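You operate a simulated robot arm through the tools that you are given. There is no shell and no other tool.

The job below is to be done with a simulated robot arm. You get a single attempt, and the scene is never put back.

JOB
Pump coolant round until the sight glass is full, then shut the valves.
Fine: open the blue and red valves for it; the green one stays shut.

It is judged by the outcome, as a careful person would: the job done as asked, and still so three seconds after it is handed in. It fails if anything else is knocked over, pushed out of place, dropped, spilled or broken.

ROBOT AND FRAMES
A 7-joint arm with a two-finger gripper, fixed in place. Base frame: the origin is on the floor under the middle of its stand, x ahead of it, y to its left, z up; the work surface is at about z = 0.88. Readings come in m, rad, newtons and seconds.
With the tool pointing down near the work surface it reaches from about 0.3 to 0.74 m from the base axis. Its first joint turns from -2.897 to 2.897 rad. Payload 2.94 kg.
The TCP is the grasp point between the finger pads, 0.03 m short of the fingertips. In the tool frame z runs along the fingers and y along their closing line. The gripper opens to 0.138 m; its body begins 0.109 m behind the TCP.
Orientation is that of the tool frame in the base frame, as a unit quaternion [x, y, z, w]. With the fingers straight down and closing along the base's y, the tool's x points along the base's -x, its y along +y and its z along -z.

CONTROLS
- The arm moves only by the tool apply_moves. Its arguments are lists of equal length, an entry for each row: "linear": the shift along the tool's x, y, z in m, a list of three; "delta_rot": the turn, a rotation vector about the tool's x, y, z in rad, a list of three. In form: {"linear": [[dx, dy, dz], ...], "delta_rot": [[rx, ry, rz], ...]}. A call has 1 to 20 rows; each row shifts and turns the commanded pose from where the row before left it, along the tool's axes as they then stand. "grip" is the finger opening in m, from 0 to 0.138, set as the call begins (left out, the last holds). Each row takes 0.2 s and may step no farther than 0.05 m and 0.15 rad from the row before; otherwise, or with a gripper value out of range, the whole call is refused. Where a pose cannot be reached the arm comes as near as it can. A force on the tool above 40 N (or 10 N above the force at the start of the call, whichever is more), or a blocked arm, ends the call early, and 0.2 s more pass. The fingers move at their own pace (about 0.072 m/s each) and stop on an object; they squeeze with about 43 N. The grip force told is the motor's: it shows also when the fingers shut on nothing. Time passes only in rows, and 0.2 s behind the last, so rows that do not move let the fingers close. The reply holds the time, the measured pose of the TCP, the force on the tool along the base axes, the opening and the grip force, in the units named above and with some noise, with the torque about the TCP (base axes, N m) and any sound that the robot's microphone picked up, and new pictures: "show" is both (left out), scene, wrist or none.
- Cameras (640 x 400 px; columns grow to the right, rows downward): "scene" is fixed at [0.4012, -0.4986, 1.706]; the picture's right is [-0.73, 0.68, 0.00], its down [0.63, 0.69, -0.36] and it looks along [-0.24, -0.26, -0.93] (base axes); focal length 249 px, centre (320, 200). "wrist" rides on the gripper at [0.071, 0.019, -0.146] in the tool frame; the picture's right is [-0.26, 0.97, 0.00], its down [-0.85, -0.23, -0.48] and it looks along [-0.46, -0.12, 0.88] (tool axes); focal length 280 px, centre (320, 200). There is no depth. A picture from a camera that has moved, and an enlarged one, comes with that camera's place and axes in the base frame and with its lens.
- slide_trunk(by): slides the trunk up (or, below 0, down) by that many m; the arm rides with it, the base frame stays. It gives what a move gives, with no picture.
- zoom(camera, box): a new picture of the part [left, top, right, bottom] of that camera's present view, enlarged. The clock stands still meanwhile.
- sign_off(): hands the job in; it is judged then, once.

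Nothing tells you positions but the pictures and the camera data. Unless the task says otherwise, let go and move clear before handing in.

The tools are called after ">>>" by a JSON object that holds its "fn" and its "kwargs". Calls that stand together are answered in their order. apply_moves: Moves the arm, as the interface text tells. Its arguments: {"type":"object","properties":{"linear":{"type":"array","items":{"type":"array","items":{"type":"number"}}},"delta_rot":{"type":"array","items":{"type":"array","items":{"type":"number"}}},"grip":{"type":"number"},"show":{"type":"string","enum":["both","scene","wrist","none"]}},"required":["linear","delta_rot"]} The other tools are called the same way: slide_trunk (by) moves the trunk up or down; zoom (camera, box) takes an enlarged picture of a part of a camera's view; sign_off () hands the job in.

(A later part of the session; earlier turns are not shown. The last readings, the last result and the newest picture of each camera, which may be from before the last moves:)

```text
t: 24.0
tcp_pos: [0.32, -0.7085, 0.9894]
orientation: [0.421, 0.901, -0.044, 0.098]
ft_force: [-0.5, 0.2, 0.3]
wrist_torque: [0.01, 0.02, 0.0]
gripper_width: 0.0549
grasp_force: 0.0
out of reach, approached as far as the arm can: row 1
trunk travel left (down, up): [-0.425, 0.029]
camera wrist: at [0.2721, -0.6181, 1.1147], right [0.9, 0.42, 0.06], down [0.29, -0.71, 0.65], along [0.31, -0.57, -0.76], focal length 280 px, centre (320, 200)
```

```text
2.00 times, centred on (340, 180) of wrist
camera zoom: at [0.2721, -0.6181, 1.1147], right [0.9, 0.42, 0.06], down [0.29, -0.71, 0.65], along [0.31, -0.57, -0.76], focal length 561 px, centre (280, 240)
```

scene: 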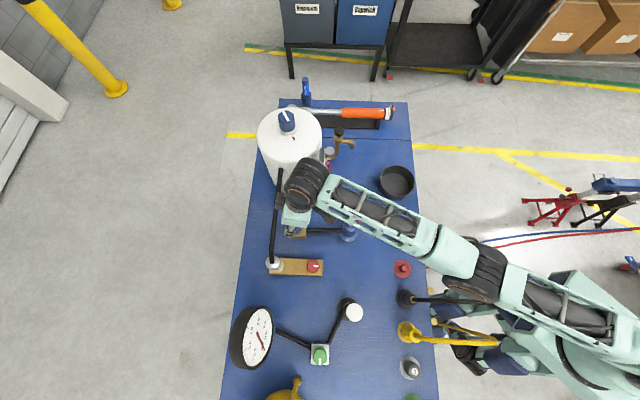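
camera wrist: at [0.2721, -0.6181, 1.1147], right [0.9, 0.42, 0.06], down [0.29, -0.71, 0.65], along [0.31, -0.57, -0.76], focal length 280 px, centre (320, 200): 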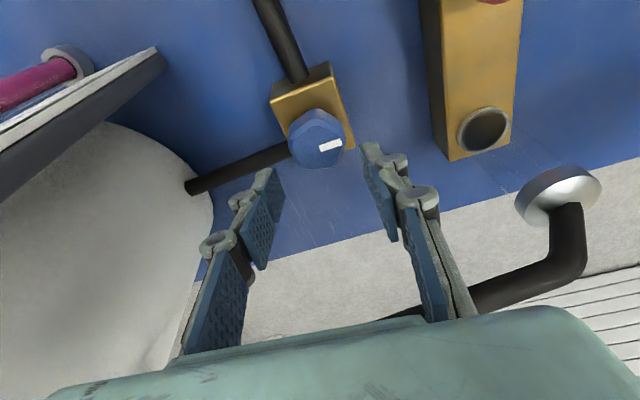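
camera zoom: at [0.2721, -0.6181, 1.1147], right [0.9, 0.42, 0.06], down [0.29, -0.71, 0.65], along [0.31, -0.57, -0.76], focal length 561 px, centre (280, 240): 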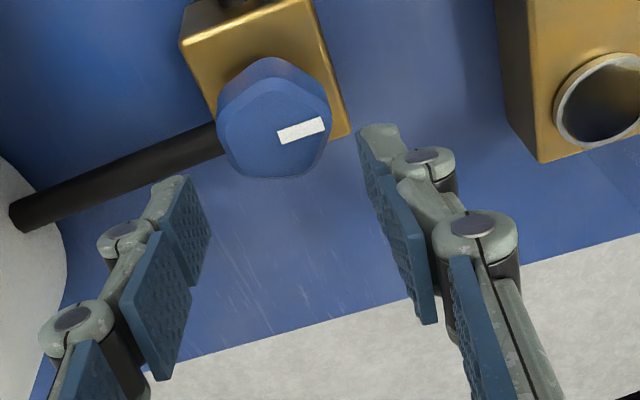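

The pose is now within reach. I'll correct 7 mm in y and go down to grip height.

>>> {"fn": "apply_moves", "kwargs": {"linear": [[0.0062, 0.0034, -0.0014], [0.0033, 0, 0.0146], [0.0028, 0, 0.0127], [0, 0, 0]], "delta_rot": [[0, 0, 0], [0, 0, 0], [0, 0, 0], [0, 0, 0]], "show": "wrist"}}

>>> {"fn": "zoom", "kwargs": {"camera": "wrist", "box": [200, 80, 480, 280]}}

```text
t: 25.0
tcp_pos: [0.3228, -0.7077, 0.9615]
orientation: [0.421, 0.901, -0.046, 0.098]
ft_force: [0.0, 1.3, -0.5]
wrist_torque: [0.0, -0.02, 0.04]
gripper_width: 0.0549
grasp_force: 0.0
out of reach, approached as far as the arm can: row 1
trunk travel left (down, up): [-0.425, 0.029]
camera wrist: at [0.2742, -0.6189, 1.0871], right [0.9, 0.42, 0.06], down [0.29, -0.71, 0.65], along [0.31, -0.57, -0.76], focal length 280 px, centre (320, 200)
```

wrist: 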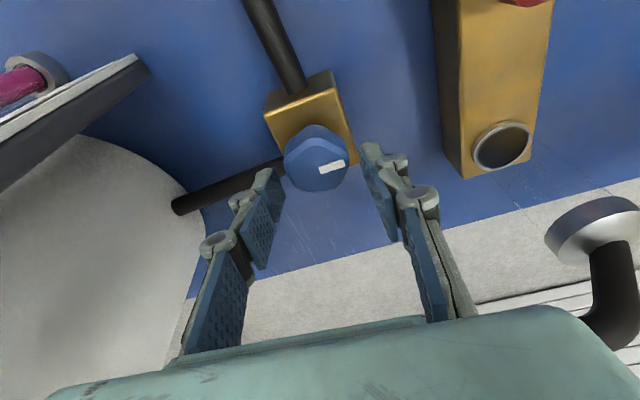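

```text
2.00 times, centred on (340, 180) of wrist
camera zoom: at [0.2742, -0.6189, 1.0871], right [0.9, 0.42, 0.06], down [0.29, -0.71, 0.65], along [0.31, -0.57, -0.76], focal length 561 px, centre (280, 240)
```

zoom: 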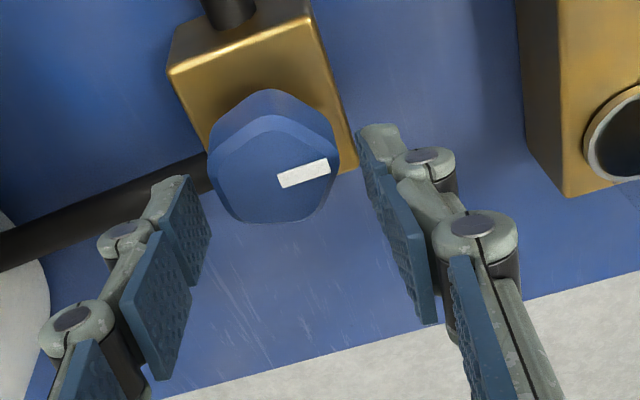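

The fingers straddle the knob with only a 3 mm offset. Staying open, I'll centre up and rotate back to the starting grip angle around the knob, then look.

>>> {"fn": "apply_moves", "kwargs": {"linear": [[0.0035, -0.0012, 0], [0, 0, 0], [0, 0, 0], [0, 0, 0], [0.0005, 0, 0.002], [0, 0, 0]], "delta_rot": [[0.027, 0, 0.121], [0.027, 0, 0.121], [0.027, 0, 0.121], [0.027, 0, 0.121], [0, 0, 0], [0, 0, 0]], "show": "wrist"}}

>>> {"fn": "zoom", "kwargs": {"camera": "wrist", "box": [200, 80, 480, 280]}}

```text
t: 26.4
tcp_pos: [0.3211, -0.7115, 0.9594]
orientation: [0.628, 0.77, -0.068, 0.084]
ft_force: [-0.4, -0.2, 0.6]
wrist_torque: [-0.01, 0.0, -0.02]
gripper_width: 0.0551
grasp_force: 0.0
out of reach, approached as far as the arm can: row 1
trunk travel left (down, up): [-0.425, 0.029]
camera wrist: at [0.3213, -0.6089, 1.0831], right [1.0, -0.06, 0.06], down [-0.08, -0.76, 0.65], along [0.0, -0.65, -0.76], focal length 280 px, centre (320, 200)
```

wrist: 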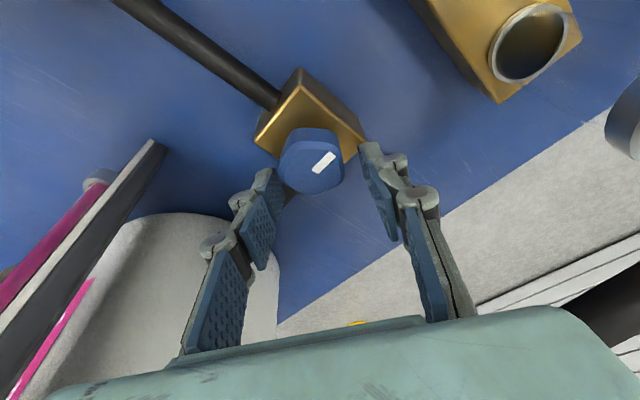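

```text
2.00 times, centred on (340, 180) of wrist
camera zoom: at [0.3213, -0.6089, 1.0831], right [1.0, -0.06, 0.06], down [-0.08, -0.76, 0.65], along [0.0, -0.65, -0.76], focal length 561 px, centre (280, 240)
```

zoom: 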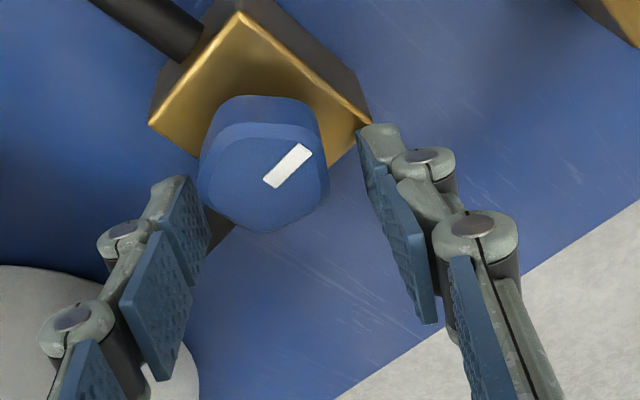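

The knob now sits about 7 mm off in tool x and 4 mm in tool y. I'll re-centre before closing.

>>> {"fn": "apply_moves", "kwargs": {"linear": [[0.006, -0.004, 0], [0, 0, 0], [0, 0, 0]], "delta_rot": [[0, 0, 0], [0, 0, 0], [0, 0, 0]], "show": "none"}}

>>> {"fn": "zoom", "kwargs": {"camera": "wrist", "box": [200, 80, 480, 280]}}

```text
t: 27.2
tcp_pos: [0.3184, -0.7117, 0.9581]
orientation: [0.629, 0.77, -0.069, 0.084]
ft_force: [-0.3, 0.7, -0.4]
wrist_torque: [0.03, -0.02, -0.04]
gripper_width: 0.0551
grasp_force: 0.2
out of reach, approached as far as the arm can: row 1
trunk travel left (down, up): [-0.425, 0.029]
```

```text
2.00 times, centred on (340, 180) of wrist
camera zoom: at [0.3189, -0.6099, 1.0827], right [1.0, -0.06, 0.06], down [-0.08, -0.76, 0.65], along [0.0, -0.65, -0.76], focal length 561 px, centre (280, 240)
```

zoom: 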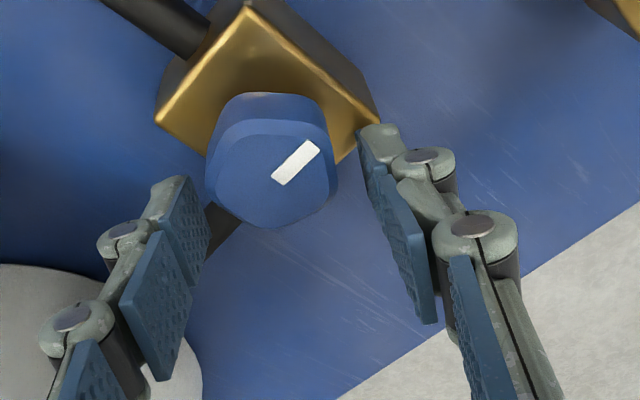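

The arm is at its reach limit, with the commanded pose just beyond it. I'll pull the command back horizontally towards the base.

>>> {"fn": "apply_moves", "kwargs": {"linear": [[0.0098, -0.002, -0.0022], [0, 0, 0]], "delta_rot": [[0, 0, 0], [0, 0, 0]], "show": "none"}}

>>> {"fn": "zoom", "kwargs": {"camera": "wrist", "box": [200, 80, 480, 280]}}

```text
t: 27.8
tcp_pos: [0.3197, -0.7124, 0.9578]
orientation: [0.629, 0.77, -0.068, 0.085]
ft_force: [0.5, 0.4, 0.7]
wrist_torque: [0.03, -0.02, 0.0]
gripper_width: 0.0549
grasp_force: 0.1
out of reach, approached as far as the arm can: row 1
trunk travel left (down, up): [-0.425, 0.029]
```

```text
2.00 times, centred on (340, 180) of wrist
camera zoom: at [0.319, -0.6099, 1.0828], right [1.0, -0.06, 0.06], down [-0.08, -0.76, 0.65], along [0.0, -0.65, -0.76], focal length 561 px, centre (280, 240)
```

zoom: 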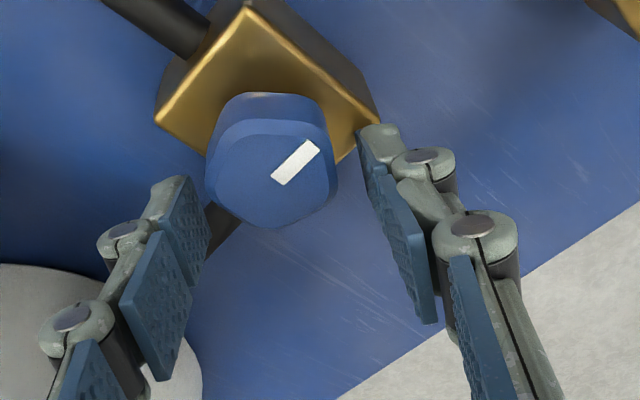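

The inward command had no effect, so the arm looks stretched against its limit at this lean. I'll lean the hand back another 3.5° about the TCP to bring the wrist inside reach, then re-check.

>>> {"fn": "apply_moves", "kwargs": {"linear": [[0, 0, 0], [0, 0, 0]], "delta_rot": [[0, -0.06, 0], [0, 0, 0]], "show": "scene"}}

>>> {"fn": "zoom", "kwargs": {"camera": "wrist", "box": [200, 80, 480, 280]}}

```text
t: 28.4
tcp_pos: [0.3256, -0.7267, 0.9576]
orientation: [0.627, 0.767, -0.087, 0.107]
ft_force: [-0.3, -0.1, -0.7]
wrist_torque: [0.01, -0.02, -0.02]
gripper_width: 0.0549
grasp_force: 0.1
out of reach, approached as far as the arm can: row 1
trunk travel left (down, up): [-0.425, 0.029]
```

scene: 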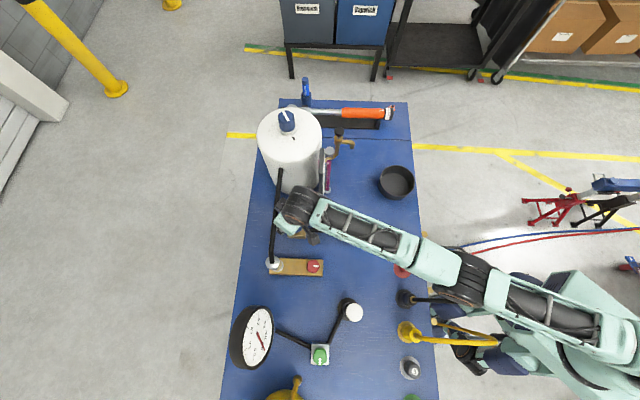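

```text
2.00 times, centred on (340, 180) of wrist
camera zoom: at [0.3238, -0.617, 1.0766], right [1.0, -0.05, 0.07], down [-0.09, -0.72, 0.69], along [0.01, -0.69, -0.72], focal length 561 px, centre (280, 240)
```

zoom: 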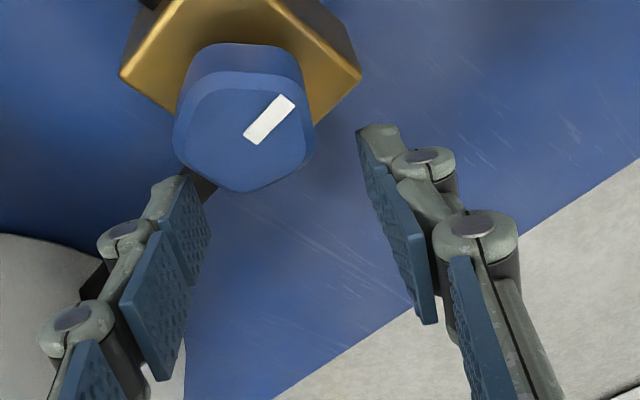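

The arm moved outward when I leaned it, so the commanded point must be farther out than the knob at (0.318, -0.703). I'll pull it inward step by step and see where the arm goes.

>>> {"fn": "apply_moves", "kwargs": {"linear": [[0.012, -0.0015, -0.0035], [0, 0, 0]], "delta_rot": [[0, 0, 0], [0, 0, 0]], "show": "none"}}

>>> {"fn": "zoom", "kwargs": {"camera": "wrist", "box": [200, 80, 480, 280]}}

```text
t: 29.0
tcp_pos: [0.3262, -0.7268, 0.9578]
orientation: [0.627, 0.767, -0.087, 0.107]
ft_force: [0.3, -0.9, 0.7]
wrist_torque: [0.0, 0.01, 0.0]
gripper_width: 0.0551
grasp_force: 0.0
out of reach, approached as far as the arm can: row 1
trunk travel left (down, up): [-0.425, 0.029]
```

```text
2.00 times, centred on (340, 180) of wrist
camera zoom: at [0.3237, -0.617, 1.0768], right [1.0, -0.05, 0.07], down [-0.09, -0.72, 0.69], along [0.01, -0.69, -0.72], focal length 561 px, centre (280, 240)
```

zoom: 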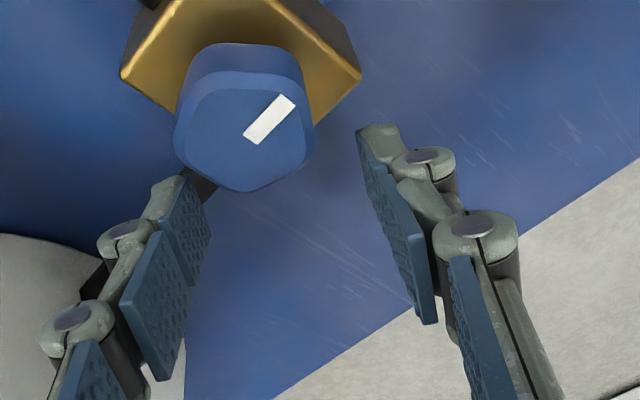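

The arm seems stuck in a nearly straight elbow posture. Rather than force it, I'll back out along the tool axis, which stays clear of the pipe and knob, and re-approach with a bent elbow.

>>> {"fn": "apply_moves", "kwargs": {"linear": [[0, 0, -0.045], [0, 0, -0.035], [0, 0, -0.035], [0, 0, 0]], "delta_rot": [[0, 0, 0], [0, 0, 0], [0, 0, 0], [0, 0, 0]]}}

```text
t: 30.0
tcp_pos: [0.3284, -0.7136, 1.0684]
orientation: [0.626, 0.767, -0.087, 0.107]
ft_force: [0.4, 0.1, 0.2]
wrist_torque: [-0.02, 0.01, -0.02]
gripper_width: 0.0553
grasp_force: 0.1
out of reach, approached as far as the arm can: row 1, 2
trunk travel left (down, up): [-0.425, 0.029]
camera wrist: at [0.3272, -0.6032, 1.1875], right [1.0, -0.05, 0.07], down [-0.09, -0.72, 0.69], along [0.01, -0.69, -0.72], focal length 280 px, centre (320, 200)
```

scene: 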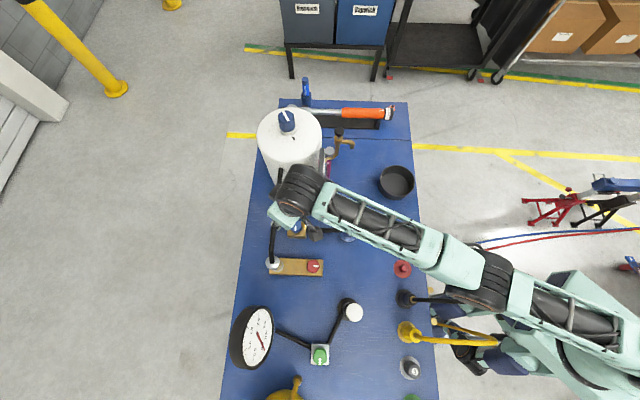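
wrist: 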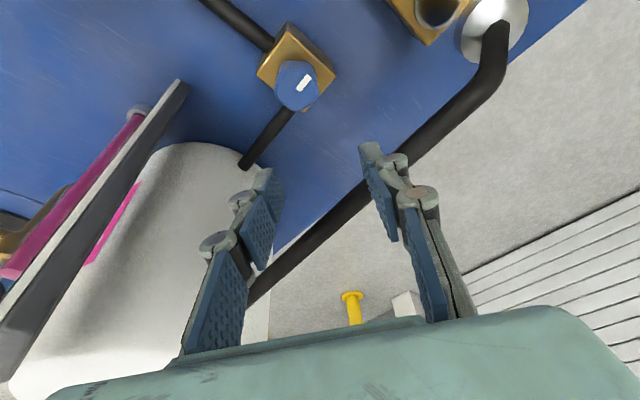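

The arm is now clear, above the valve. I'll command a clear inward move to bend the elbow and confirm it follows.

>>> {"fn": "apply_moves", "kwargs": {"linear": [[0.0375, -0.009, -0.0108], [0.0375, -0.009, -0.0108], [0, 0, 0]], "delta_rot": [[0, 0, 0], [0, 0, 0], [0, 0, 0]], "show": "none"}}

```text
t: 30.8
tcp_pos: [0.3276, -0.7108, 1.0807]
orientation: [0.627, 0.767, -0.087, 0.107]
ft_force: [-0.6, 0.8, 0.2]
wrist_torque: [-0.01, -0.01, -0.03]
gripper_width: 0.0553
grasp_force: 0.1
out of reach, approached as far as the arm can: row 1, 2
trunk travel left (down, up): [-0.425, 0.029]
```

The pure inward move only slid the arm upward along its reach boundary. I'll try moving up and inward together, away from everything, to bend the elbow again.

>>> {"fn": "apply_moves", "kwargs": {"linear": [[0, 0, -0.045], [0, 0, -0.045], [0.03, -0.007, -0.03], [0.03, -0.007, -0.03], [0.03, -0.007, -0.03], [0, 0, 0]], "delta_rot": [[0, 0, 0], [0, 0, 0], [0, 0, 0], [0, 0, 0], [0, 0, 0], [0, 0, 0]]}}

```text
t: 32.2
tcp_pos: [0.3065, -0.6514, 1.2626]
orientation: [0.626, 0.767, -0.087, 0.105]
ft_force: [0.1, 0.6, -0.2]
wrist_torque: [0.02, 0.0, 0.01]
gripper_width: 0.055
grasp_force: 0.0
out of reach, approached as far as the arm can: row 1, 3, 4, 5
trunk travel left (down, up): [-0.425, 0.029]
camera wrist: at [0.3053, -0.5422, 1.3816], right [1.0, -0.06, 0.07], down [-0.09, -0.72, 0.69], along [0.01, -0.69, -0.72], focal length 280 px, centre (320, 200)
```

scene: 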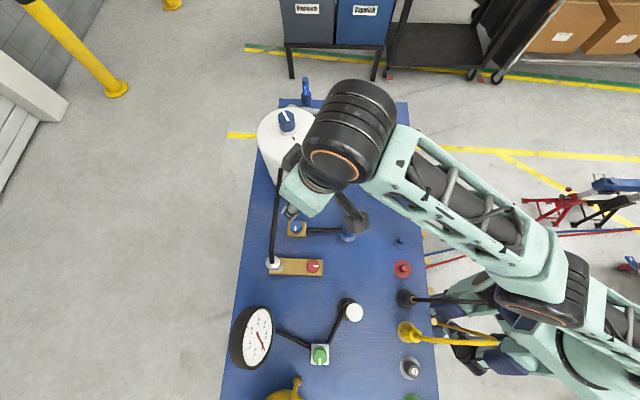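
wrist: 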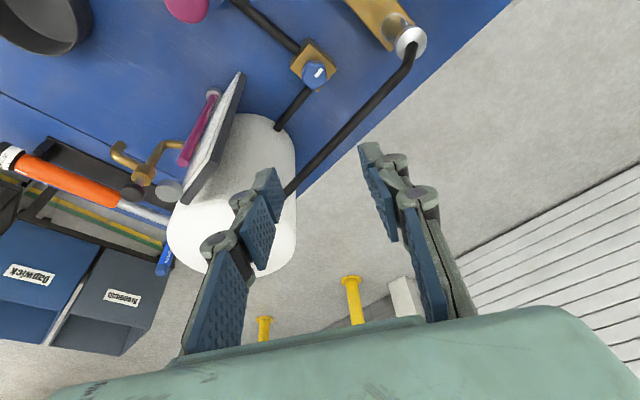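

I'm clear and high up, and the arm is still on its straight-arm boundary. I'll push the command directly towards the shoulder, in free space, to bend the elbow.

>>> {"fn": "apply_moves", "kwargs": {"linear": [[0.047, -0.0102, 0.0104], [0.047, -0.0102, 0.0104], [0.047, -0.0102, 0.0104], [0, 0, 0]], "delta_rot": [[0, 0, 0], [0, 0, 0], [0, 0, 0], [0, 0, 0]], "show": "none"}}

```text
t: 33.2
tcp_pos: [0.3076, -0.6513, 1.2634]
orientation: [0.626, 0.767, -0.087, 0.107]
ft_force: [0.2, -0.1, 0.4]
wrist_torque: [-0.02, -0.01, 0.05]
gripper_width: 0.0548
grasp_force: 0.0
out of reach, approached as far as the arm can: row 1, 2, 3
trunk travel left (down, up): [-0.425, 0.029]
```

It is fully stuck along the straight-arm direction. Near a straight elbow even a small inward move needs a big elbow motion, so I'll try many tiny steps instead.

>>> {"fn": "apply_moves", "kwargs": {"linear": [[0.001, -0.0002, 0.0002], [0.001, -0.0002, 0.0002], [0.001, -0.0002, 0.0002], [0.001, -0.0002, 0.0002], [0.001, -0.0002, 0.0002], [0.001, -0.0002, 0.0002], [0.001, -0.0002, 0.0002], [0.001, -0.0002, 0.0002], [0.001, -0.0002, 0.0002], [0.001, -0.0002, 0.0002], [0.001, -0.0002, 0.0002], [0.001, -0.0002, 0.0002], [0.001, -0.0002, 0.0002], [0.001, -0.0002, 0.0002], [0.001, -0.0002, 0.0002], [0.001, -0.0002, 0.0002], [0.001, -0.0002, 0.0002], [0.001, -0.0002, 0.0002], [0.001, -0.0002, 0.0002], [0.001, -0.0002, 0.0002]], "delta_rot": [[0, 0, 0], [0, 0, 0], [0, 0, 0], [0, 0, 0], [0, 0, 0], [0, 0, 0], [0, 0, 0], [0, 0, 0], [0, 0, 0], [0, 0, 0], [0, 0, 0], [0, 0, 0], [0, 0, 0], [0, 0, 0], [0, 0, 0], [0, 0, 0], [0, 0, 0], [0, 0, 0], [0, 0, 0], [0, 0, 0]], "show": "none"}}

```text
t: 37.4
tcp_pos: [0.3108, -0.6504, 1.2615]
orientation: [0.626, 0.768, -0.088, 0.107]
ft_force: [1.0, -0.7, 0.7]
wrist_torque: [0.01, 0.0, 0.0]
gripper_width: 0.0554
grasp_force: 0.0
out of reach, approached as far as the arm can: row 2, 5, 8, 12, 15, 18
trunk travel left (down, up): [-0.425, 0.029]
```

Radial moves are blocked, but at a straight elbow a tangential move can still bend it. I'll go straight down in the free space above the valves; that path lies inside the reach boundary.

>>> {"fn": "apply_moves", "kwargs": {"linear": [[0.011, 0, 0.0384], [0.011, 0, 0.0384], [0.011, 0, 0.0384], [0, 0, 0]], "delta_rot": [[0, 0, 0], [0, 0, 0], [0, 0, 0], [0, 0, 0]], "show": "none"}}

```text
t: 38.4
tcp_pos: [0.3268, -0.6896, 1.1594]
orientation: [0.626, 0.767, -0.087, 0.107]
ft_force: [-0.5, 0.1, 0.2]
wrist_torque: [0.04, 0.0, 0.02]
gripper_width: 0.0552
grasp_force: 0.1
out of reach, approached as far as the arm can: row 1, 2, 3
trunk travel left (down, up): [-0.425, 0.029]
```

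It slid along the same boundary, so the bend plane may not be vertical. I'll try a sideways and inward move in free air.

>>> {"fn": "apply_moves", "kwargs": {"linear": [[0.0255, 0.0243, -0.0073], [0.0255, 0.0243, -0.0073], [0.0255, 0.0243, -0.0073], [0, 0, 0]], "delta_rot": [[0, 0, 0], [0, 0, 0], [0, 0, 0], [0, 0, 0]]}}

```text
t: 39.4
tcp_pos: [0.4082, -0.6378, 1.1753]
orientation: [0.627, 0.767, -0.089, 0.107]
ft_force: [0.1, 0.8, 0.1]
wrist_torque: [-0.02, 0.0, -0.02]
gripper_width: 0.0552
grasp_force: 0.1
out of reach, approached as far as the arm can: row 1, 2, 3
trunk travel left (down, up): [-0.425, 0.029]
camera wrist: at [0.406, -0.5295, 1.2942], right [1.0, -0.06, 0.07], down [-0.09, -0.72, 0.69], along [0.01, -0.69, -0.72], focal length 280 px, centre (320, 200)
```

scene: 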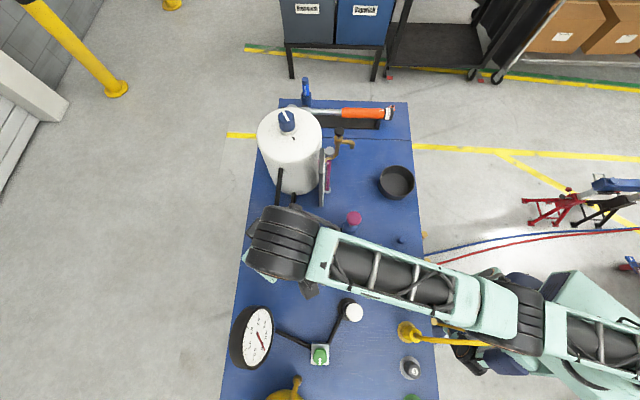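
wrist: 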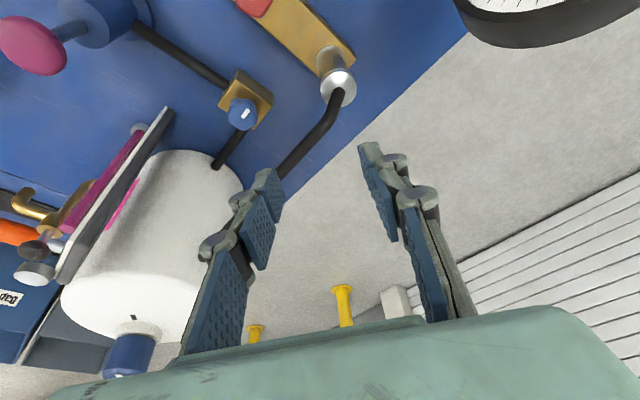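

The arm is still on the boundary. Next I'll test an outward nudge here in free air, then a small trunk slide, to see which one frees the arm.

>>> {"fn": "apply_moves", "kwargs": {"linear": [[-0.0179, 0.0072, 0.0051], [0, 0, 0]], "delta_rot": [[0, 0, 0], [0, 0, 0]], "show": "none"}}

>>> {"fn": "slide_trunk", "kwargs": {"by": 0.02}}

```text
t: 40.0
tcp_pos: [0.4076, -0.6402, 1.1728]
orientation: [0.627, 0.767, -0.088, 0.108]
ft_force: [0.6, 0.4, 0.5]
wrist_torque: [0.02, 0.01, 0.01]
gripper_width: 0.055
grasp_force: 0.0
out of reach, approached as far as the arm can: row 1
trunk travel left (down, up): [-0.425, 0.029]
```

```text
t: 40.7
tcp_pos: [0.409, -0.6417, 1.193]
orientation: [0.626, 0.767, -0.088, 0.108]
ft_force: [-0.6, -0.6, 0.3]
wrist_torque: [0.01, 0.01, 0.02]
gripper_width: 0.0551
grasp_force: 0.0
trunk travel left (down, up): [-0.445, 0.009]
```

The trunk slide carried the arm up cleanly. I'll try the inward move again.

>>> {"fn": "apply_moves", "kwargs": {"linear": [[0.0179, -0.0072, -0.0051], [0.0179, -0.0072, -0.0051], [0, 0, 0]], "delta_rot": [[0, 0, 0], [0, 0, 0], [0, 0, 0]], "show": "none"}}

```text
t: 41.5
tcp_pos: [0.4045, -0.6372, 1.2035]
orientation: [0.627, 0.767, -0.088, 0.107]
ft_force: [-0.4, -0.1, 0.6]
wrist_torque: [0.0, 0.01, -0.01]
gripper_width: 0.0551
grasp_force: 0.0
out of reach, approached as far as the arm can: row 1, 2
trunk travel left (down, up): [-0.445, 0.009]
```

It is still stuck. My theory is that moving down along the boundary bends the elbow slightly each time, while upward moves straighten it. I'll go up in free air first, then come down on a slightly inside path.

>>> {"fn": "apply_moves", "kwargs": {"linear": [[-0.011, 0, -0.0384], [-0.011, 0, -0.0384], [-0.011, 0, -0.0384], [-0.011, 0, -0.0384], [-0.011, 0, -0.0384], [0, 0, 0]], "delta_rot": [[0, 0, 0], [0, 0, 0], [0, 0, 0], [0, 0, 0], [0, 0, 0], [0, 0, 0]]}}

```text
t: 42.9
tcp_pos: [0.3489, -0.5883, 1.3515]
orientation: [0.626, 0.767, -0.088, 0.108]
ft_force: [0.4, 0.0, 0.5]
wrist_torque: [-0.03, 0.02, -0.05]
gripper_width: 0.0551
grasp_force: 0.1
out of reach, approached as far as the arm can: row 1, 2, 3, 4, 5
trunk travel left (down, up): [-0.445, 0.009]
camera wrist: at [0.3475, -0.4782, 1.4707], right [1.0, -0.05, 0.07], down [-0.09, -0.72, 0.69], along [0.01, -0.7, -0.72], focal length 280 px, centre (320, 200)
```

scene: 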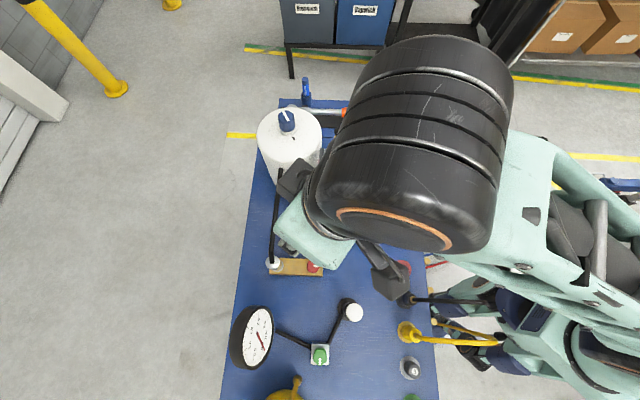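
wrist: 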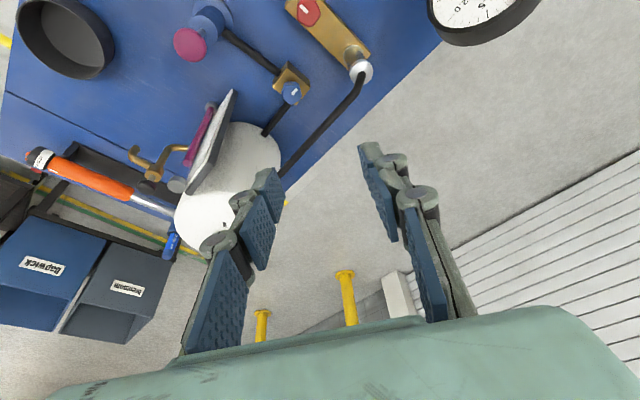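

I'm now high up. I'll descend along a line deliberately inside the boundary.

>>> {"fn": "apply_moves", "kwargs": {"linear": [[0.0241, -0.0044, 0.0376], [0.0241, -0.0044, 0.0376], [0.0241, -0.0044, 0.0376], [0.0241, -0.0044, 0.0376], [0, 0, 0]], "delta_rot": [[0, 0, 0], [0, 0, 0], [0, 0, 0], [0, 0, 0], [0, 0, 0]], "show": "none"}}

```text
t: 44.1
tcp_pos: [0.3229, -0.5395, 1.1794]
orientation: [0.627, 0.767, -0.088, 0.108]
ft_force: [-0.7, -0.1, -0.5]
wrist_torque: [0.0, 0.03, 0.01]
gripper_width: 0.0551
grasp_force: 0.1
trunk travel left (down, up): [-0.445, 0.009]
```

The arm came free, with no out-of-reach flags. I'll re-approach the blue valve from inside the reach envelope, along the leaned tool axis, to a point 12 cm back from the knob.

>>> {"fn": "apply_moves", "kwargs": {"linear": [[-0.023, -0.0095, 0.0345], [-0.023, -0.0095, 0.0345], [-0.023, -0.0095, 0.0345], [-0.023, -0.0095, 0.0345], [0, 0, 0]], "delta_rot": [[0, 0, 0], [0, 0, 0], [0, 0, 0], [0, 0, 0], [0, 0, 0]], "show": "wrist"}}

>>> {"fn": "zoom", "kwargs": {"camera": "wrist", "box": [200, 60, 480, 260]}}

```text
t: 45.3
tcp_pos: [0.3114, -0.6721, 1.0752]
orientation: [0.626, 0.767, -0.089, 0.108]
ft_force: [-0.1, 0.8, -0.5]
wrist_torque: [-0.01, 0.0, 0.02]
gripper_width: 0.0555
grasp_force: 0.2
trunk travel left (down, up): [-0.445, 0.009]
camera wrist: at [0.3094, -0.5629, 1.1932], right [1.0, -0.05, 0.07], down [-0.09, -0.72, 0.69], along [0.01, -0.7, -0.72], focal length 280 px, centre (320, 200)
```

wrist: 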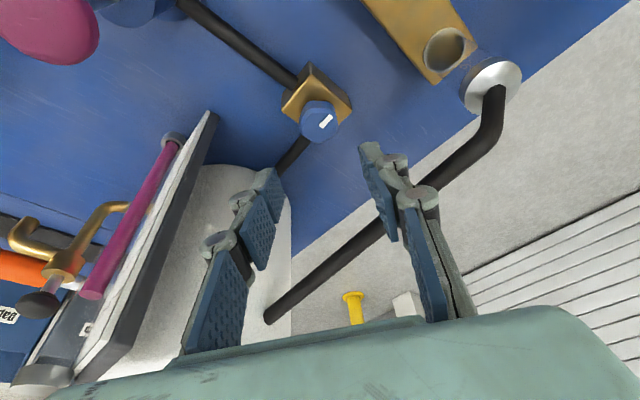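

```text
2.00 times, centred on (340, 160) of wrist
camera zoom: at [0.3094, -0.5629, 1.1932], right [1.0, -0.05, 0.07], down [-0.09, -0.72, 0.69], along [0.01, -0.7, -0.72], focal length 561 px, centre (280, 280)
```

zoom: 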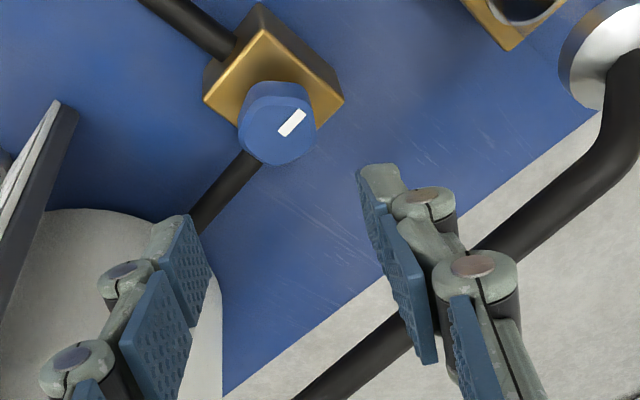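

I have good tracking now. I'll go straight in along the tool axis to about 3 cm short of the grip height.

>>> {"fn": "apply_moves", "kwargs": {"linear": [[0.001, 0, 0.03], [0.001, 0, 0.03], [0.001, 0, 0.03], [0, 0, 0]], "delta_rot": [[0, 0, 0], [0, 0, 0], [0, 0, 0], [0, 0, 0]], "show": "wrist"}}

>>> {"fn": "zoom", "kwargs": {"camera": "wrist", "box": [200, 80, 480, 280]}}

```text
t: 46.3
tcp_pos: [0.3156, -0.6944, 0.9867]
orientation: [0.626, 0.767, -0.089, 0.109]
ft_force: [-0.4, -0.6, 0.0]
wrist_torque: [-0.01, 0.01, -0.04]
gripper_width: 0.0553
grasp_force: 0.1
trunk travel left (down, up): [-0.445, 0.009]
camera wrist: at [0.3144, -0.5838, 1.1062], right [1.0, -0.05, 0.07], down [-0.09, -0.72, 0.69], along [0.01, -0.7, -0.72], focal length 280 px, centre (320, 200)
```

wrist: 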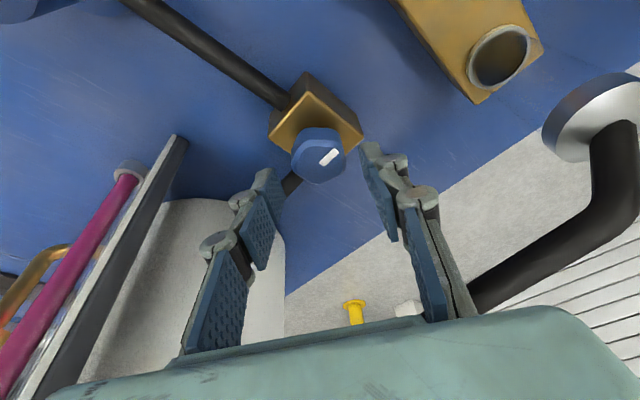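

```text
2.00 times, centred on (340, 180) of wrist
camera zoom: at [0.3144, -0.5838, 1.1062], right [1.0, -0.05, 0.07], down [-0.09, -0.72, 0.69], along [0.01, -0.7, -0.72], focal length 561 px, centre (280, 240)
```

zoom: 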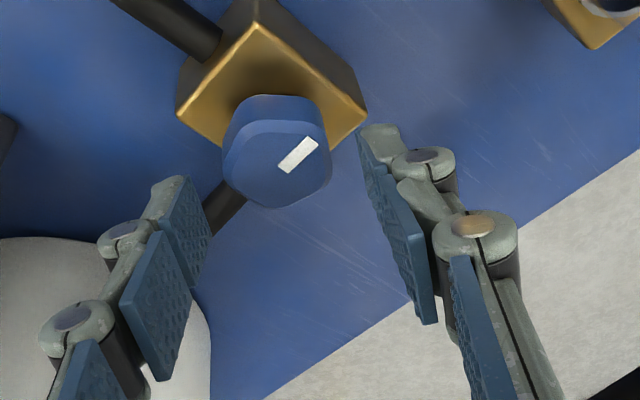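

The alignment is good, so I'll go the final 28 mm in and then close.

>>> {"fn": "apply_moves", "kwargs": {"linear": [[0, 0.0005, 0.014], [0, 0, 0.014], [0, 0, 0]], "delta_rot": [[0, 0, 0], [0, 0, 0], [0, 0, 0]], "show": "none"}}

>>> {"fn": "zoom", "kwargs": {"camera": "wrist", "box": [200, 80, 480, 280]}}

```text
t: 47.1
tcp_pos: [0.3199, -0.7031, 0.9605]
orientation: [0.627, 0.766, -0.089, 0.108]
ft_force: [-0.2, -0.5, -0.5]
wrist_torque: [-0.02, 0.04, -0.02]
gripper_width: 0.0551
grasp_force: 0.1
trunk travel left (down, up): [-0.445, 0.009]
```

```text
2.00 times, centred on (340, 180) of wrist
camera zoom: at [0.3171, -0.5925, 1.0781], right [1.0, -0.05, 0.07], down [-0.09, -0.72, 0.69], along [0.01, -0.7, -0.72], focal length 561 px, centre (280, 240)
```

zoom: 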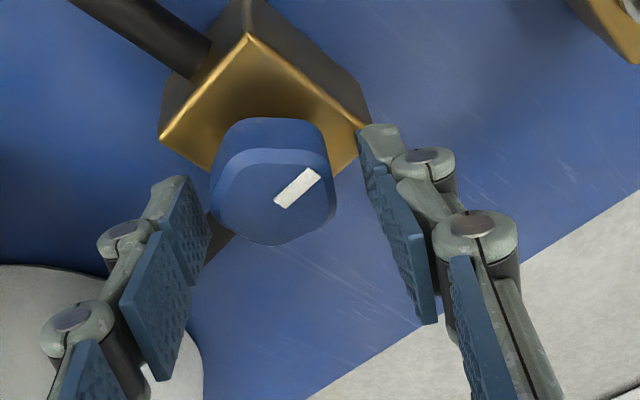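

The knob is centred between the pads. I'll close on it.

>>> {"fn": "apply_moves", "kwargs": {"linear": [[0, -0.0015, 0.001], [0, 0, 0], [0, 0, 0]], "delta_rot": [[0, 0, 0], [0, 0, 0], [0, 0, 0]], "grip": 0.02, "show": "none"}}

>>> {"fn": "zoom", "kwargs": {"camera": "wrist", "box": [200, 80, 480, 280]}}

```text
t: 47.9
tcp_pos: [0.3188, -0.7032, 0.9585]
orientation: [0.626, 0.767, -0.088, 0.108]
ft_force: [4.0, 2.1, 0.6]
wrist_torque: [0.19, -0.1, -0.04]
gripper_width: 0.0365
grasp_force: 45.1
trunk travel left (down, up): [-0.445, 0.009]
```

```text
2.00 times, centred on (340, 180) of wrist
camera zoom: at [0.3167, -0.5929, 1.078], right [1.0, -0.05, 0.07], down [-0.09, -0.72, 0.69], along [0.02, -0.7, -0.72], focal length 561 px, centre (280, 240)
```

zoom: 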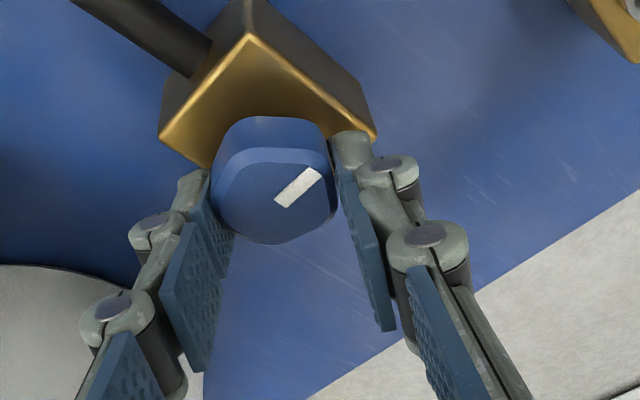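

I have the knob at 0.0365 m. I'll turn it counter-clockwise about the vertical, checking progress partway.

>>> {"fn": "apply_moves", "kwargs": {"linear": [[0, 0, 0], [0, 0, 0], [0, 0, 0], [0, 0, 0], [0, 0, 0]], "delta_rot": [[-0.0276, 0, -0.0961], [-0.0276, 0, -0.0961], [-0.0276, 0, -0.0961], [-0.0276, 0, -0.0961], [0, 0, 0]], "show": "wrist"}}

>>> {"fn": "zoom", "kwargs": {"camera": "wrist", "box": [200, 80, 480, 280]}}

```text
t: 49.1
tcp_pos: [0.3204, -0.7023, 0.9589]
orientation: [0.461, 0.876, -0.065, 0.125]
ft_force: [14.1, 5.4, 8.2]
wrist_torque: [0.18, -0.56, -0.01]
gripper_width: 0.037
grasp_force: 44.8
trunk travel left (down, up): [-0.445, 0.009]
camera wrist: at [0.2747, -0.602, 1.0776], right [0.94, 0.34, 0.07], down [0.2, -0.69, 0.69], along [0.29, -0.64, -0.72], focal length 280 px, centre (320, 200)
```

wrist: 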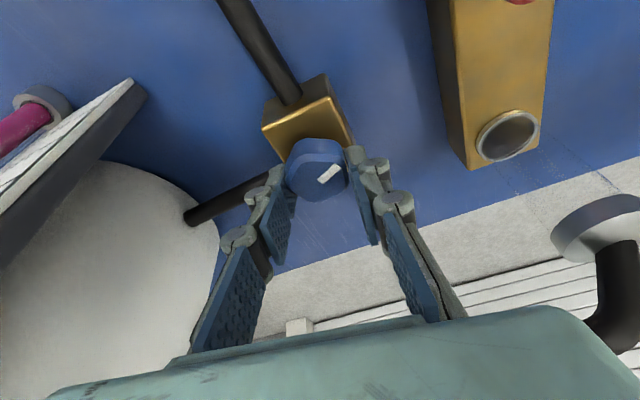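

```text
2.00 times, centred on (340, 180) of wrist
camera zoom: at [0.2747, -0.602, 1.0776], right [0.94, 0.34, 0.07], down [0.2, -0.69, 0.69], along [0.29, -0.64, -0.72], focal length 561 px, centre (280, 240)
```

zoom: 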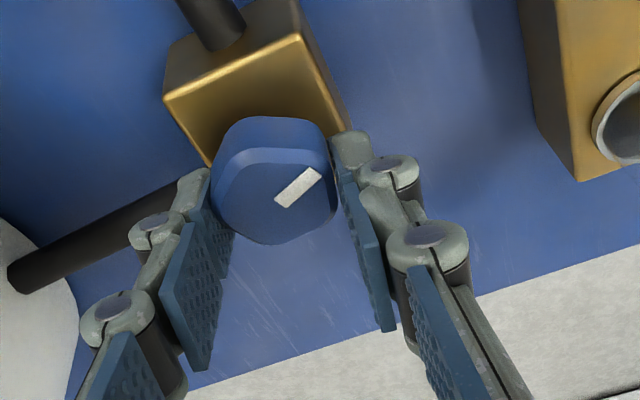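

It turns smoothly with the knob. I'll continue to about 46°.

>>> {"fn": "apply_moves", "kwargs": {"linear": [[0, 0.0012, 0], [0, 0, 0], [0, 0, 0], [0, 0, 0], [0, 0, 0]], "delta_rot": [[-0.0276, 0, -0.0961], [-0.0276, 0, -0.0961], [-0.0276, 0, -0.0961], [-0.0276, 0, -0.0961], [0, 0, 0]], "show": "both"}}

>>> {"fn": "zoom", "kwargs": {"camera": "wrist", "box": [200, 80, 480, 280]}}

```text
t: 50.3
tcp_pos: [0.3203, -0.7012, 0.9593]
orientation: [0.277, 0.951, -0.039, 0.135]
ft_force: [18.4, 1.2, 11.2]
wrist_torque: [0.0, -0.52, -0.01]
gripper_width: 0.0365
grasp_force: 45.2
trunk travel left (down, up): [-0.445, 0.009]
camera wrist: at [0.2401, -0.6269, 1.0776], right [0.73, 0.68, 0.07], down [0.45, -0.56, 0.69], along [0.51, -0.48, -0.72], focal length 280 px, centre (320, 200)
```

scene: 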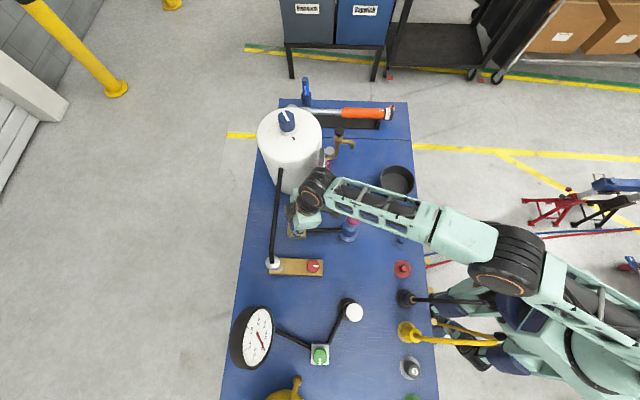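
wrist: 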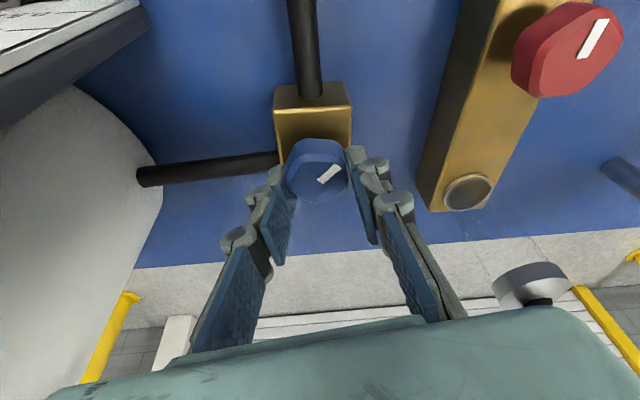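

```text
2.00 times, centred on (340, 180) of wrist
camera zoom: at [0.2401, -0.6269, 1.0776], right [0.73, 0.68, 0.07], down [0.45, -0.56, 0.69], along [0.51, -0.48, -0.72], focal length 561 px, centre (280, 240)
```

zoom: 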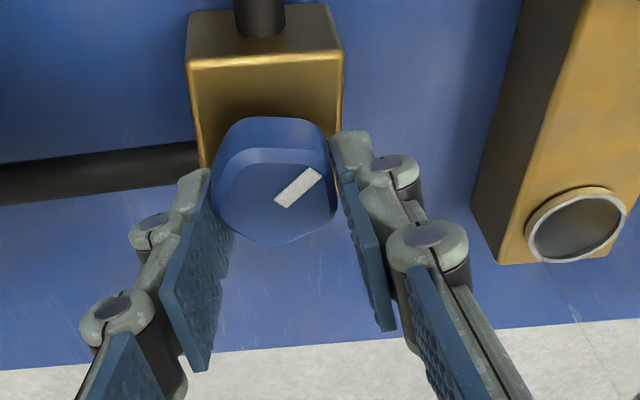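

The knob is now about 46° round, with the mark pointing at 93°. I'll release, rotate back 36° (one pentagon step) around the knob, and re-grip.

>>> {"fn": "apply_moves", "kwargs": {"linear": [[0, 0, 0], [0, 0, 0], [0, 0, 0], [0, 0, 0], [0, 0, 0], [0, 0, 0], [0, 0, 0], [0, 0, 0]], "delta_rot": [[0, 0, 0], [0, 0, 0], [0.0347, 0, 0.1208], [0.0347, 0, 0.1208], [0.0347, 0, 0.1208], [0.0347, 0, 0.1208], [0.0347, 0, 0.1208], [0, 0, 0]], "grip": 0.055, "show": "wrist"}}

>>> {"fn": "zoom", "kwargs": {"camera": "wrist", "box": [200, 80, 480, 280]}}

```text
t: 52.1
tcp_pos: [0.3183, -0.7025, 0.9579]
orientation: [0.559, 0.817, -0.079, 0.116]
ft_force: [0.7, 0.0, -0.2]
wrist_torque: [0.02, -0.02, -0.04]
gripper_width: 0.0553
grasp_force: 0.1
trunk travel left (down, up): [-0.445, 0.009]
camera wrist: at [0.2975, -0.5944, 1.0765], right [0.99, 0.12, 0.07], down [0.03, -0.72, 0.69], along [0.13, -0.68, -0.72], focal length 280 px, centre (320, 200)
```

wrist: 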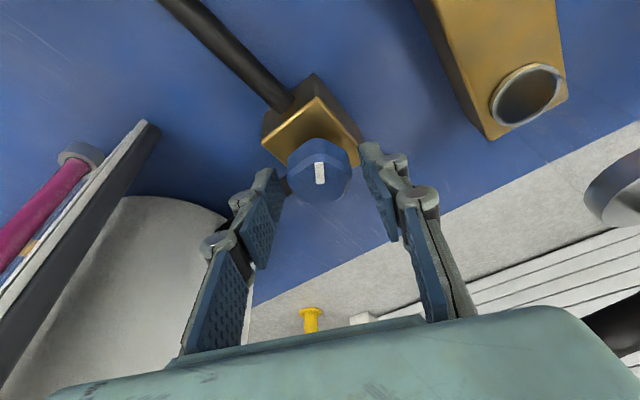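

```text
2.00 times, centred on (340, 180) of wrist
camera zoom: at [0.2975, -0.5944, 1.0765], right [0.99, 0.12, 0.07], down [0.03, -0.72, 0.69], along [0.13, -0.68, -0.72], focal length 561 px, centre (280, 240)
```

zoom: 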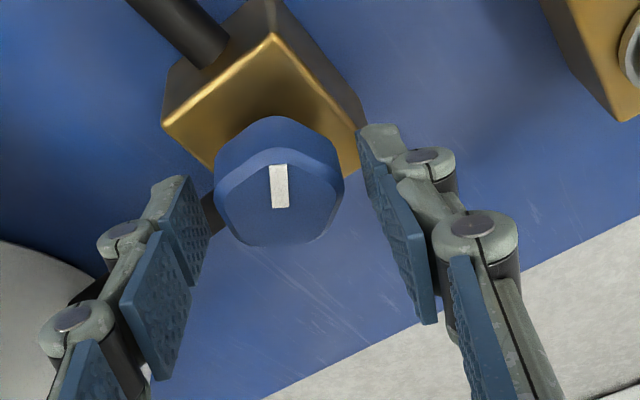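

The knob is well centred. I'll close and turn another 36°.

>>> {"fn": "apply_moves", "kwargs": {"linear": [[0, 0, 0], [0, 0, 0], [0, 0, 0], [0, 0, 0], [0, 0, 0], [0, 0, 0], [0, 0, 0], [0, 0, 0], [0, 0, 0]], "delta_rot": [[0, 0, 0], [0, 0, 0], [-0.0276, 0, -0.0961], [-0.0276, 0, -0.0961], [-0.0276, 0, -0.0961], [-0.0276, 0, -0.0961], [-0.0276, 0, -0.0961], [-0.0345, 0, -0.12], [0, 0, 0]], "grip": 0.02, "show": "wrist"}}

>>> {"fn": "zoom", "kwargs": {"camera": "wrist", "box": [200, 80, 480, 280]}}

```text
t: 54.1
tcp_pos: [0.3187, -0.7019, 0.9579]
orientation: [0.279, 0.95, -0.038, 0.133]
ft_force: [12.1, 8.0, -1.6]
wrist_torque: [0.6, -0.01, -0.36]
gripper_width: 0.0367
grasp_force: 44.7
trunk travel left (down, up): [-0.445, 0.009]
camera wrist: at [0.24, -0.6269, 1.0767], right [0.73, 0.68, 0.07], down [0.45, -0.56, 0.69], along [0.51, -0.47, -0.72], focal length 280 px, centre (320, 200)
```

wrist: 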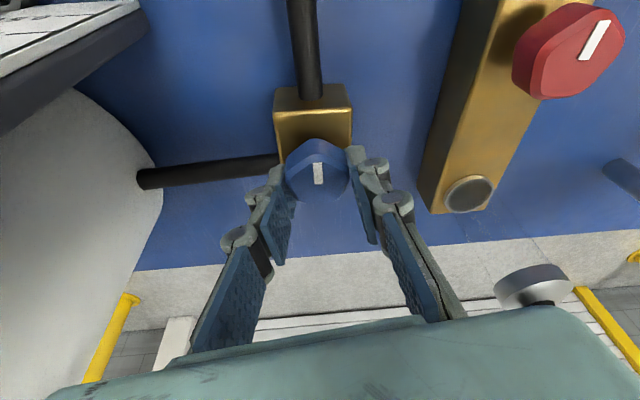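

```text
2.00 times, centred on (340, 180) of wrist
camera zoom: at [0.24, -0.6269, 1.0767], right [0.73, 0.68, 0.07], down [0.45, -0.56, 0.69], along [0.51, -0.47, -0.72], focal length 561 px, centre (280, 240)
```

zoom: 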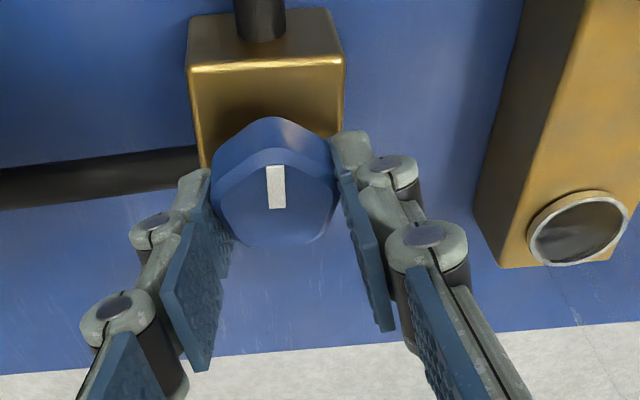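

The mark now points along the pipe to the pump, and the torque is building (-0.36 N·m), so I'm near the stop. A little more should seat it.

>>> {"fn": "apply_moves", "kwargs": {"linear": [[0, 0, 0], [0, 0, 0]], "delta_rot": [[-0.0221, 0, -0.0769], [0, 0, 0]], "show": "none"}}

>>> {"fn": "zoom", "kwargs": {"camera": "wrist", "box": [200, 80, 480, 280]}}

```text
t: 54.7
tcp_pos: [0.3205, -0.7019, 0.9575]
orientation: [0.241, 0.96, -0.032, 0.136]
ft_force: [15.1, 11.7, -5.1]
wrist_torque: [0.23, -0.3, -0.94]
gripper_width: 0.0363
grasp_force: 44.9
trunk travel left (down, up): [-0.445, 0.009]
```

```text
2.00 times, centred on (340, 180) of wrist
camera zoom: at [0.2346, -0.6334, 1.0767], right [0.68, 0.73, 0.07], down [0.49, -0.53, 0.69], along [0.54, -0.43, -0.72], focal length 561 px, centre (280, 240)
```

zoom: 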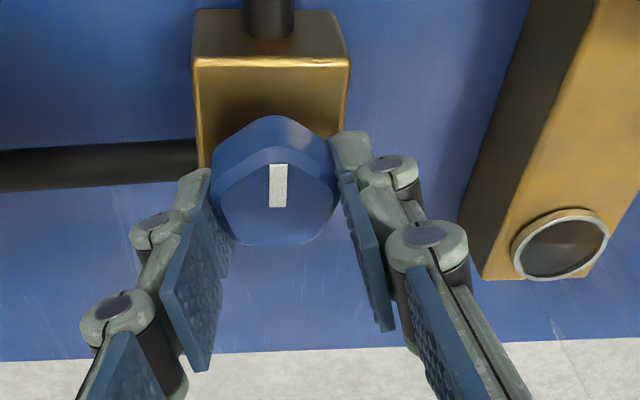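

The torque is -0.94 N·m and the knob slips in the grip, so the blue valve is fully open against its stop. I'll release, rotate back around the knob, and retreat along the tool axis.

>>> {"fn": "apply_moves", "kwargs": {"linear": [[0, 0, 0], [0, 0, 0], [0, 0, 0], [0, 0, 0], [0, 0, 0], [0, 0, 0], [0, 0, 0], [0, 0, -0.03], [0, 0, -0.04], [0, 0, -0.045], [0.02, 0, -0.04], [0, 0, 0]], "delta_rot": [[0, 0, 0], [0, 0, 0], [0.0345, 0, 0.12], [0.0345, 0, 0.12], [0.0345, 0, 0.12], [0.0345, 0, 0.12], [0.0345, 0, 0.12], [0, 0, 0], [0, 0, 0], [0, 0, 0], [0, 0, 0], [0, 0, 0]], "grip": 0.056}}

>>> {"fn": "zoom", "kwargs": {"camera": "wrist", "box": [200, 60, 480, 260]}}

```text
t: 57.3
tcp_pos: [0.2941, -0.6486, 1.1035]
orientation: [0.525, 0.84, -0.075, 0.118]
ft_force: [0.2, 0.9, 0.3]
wrist_torque: [0.01, 0.05, 0.0]
gripper_width: 0.0562
grasp_force: 0.1
trunk travel left (down, up): [-0.445, 0.009]
camera wrist: at [0.2651, -0.5432, 1.2217], right [0.98, 0.2, 0.07], down [0.09, -0.72, 0.69], along [0.19, -0.67, -0.72], focal length 280 px, centre (320, 200)
```

scene: 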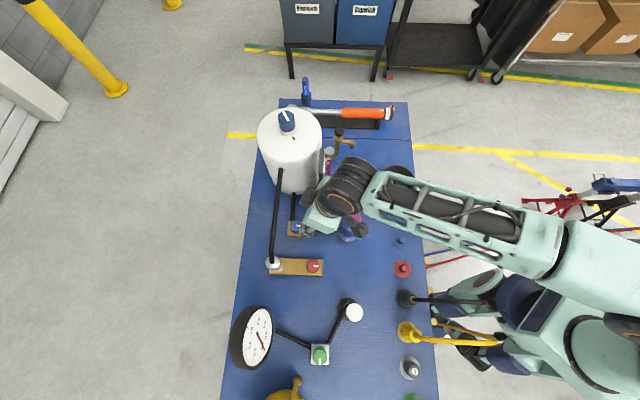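
wrist: 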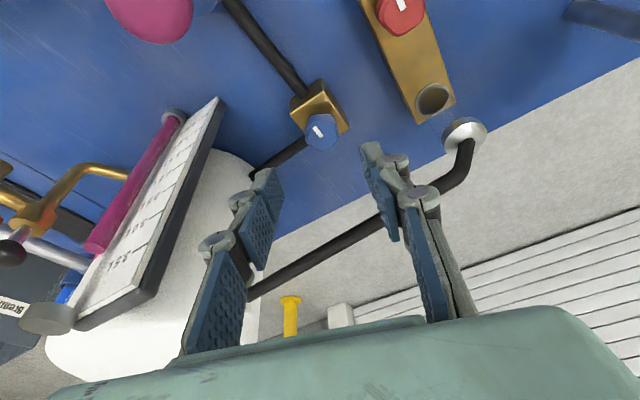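

```text
2.00 times, centred on (340, 160) of wrist
camera zoom: at [0.2651, -0.5432, 1.2217], right [0.98, 0.2, 0.07], down [0.09, -0.72, 0.69], along [0.19, -0.67, -0.72], focal length 561 px, centre (280, 280)
```

zoom: 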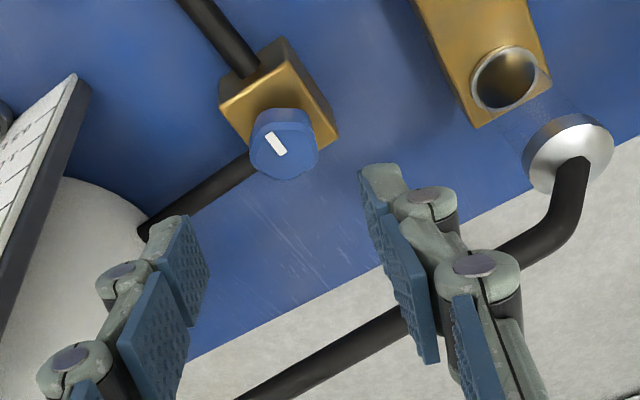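

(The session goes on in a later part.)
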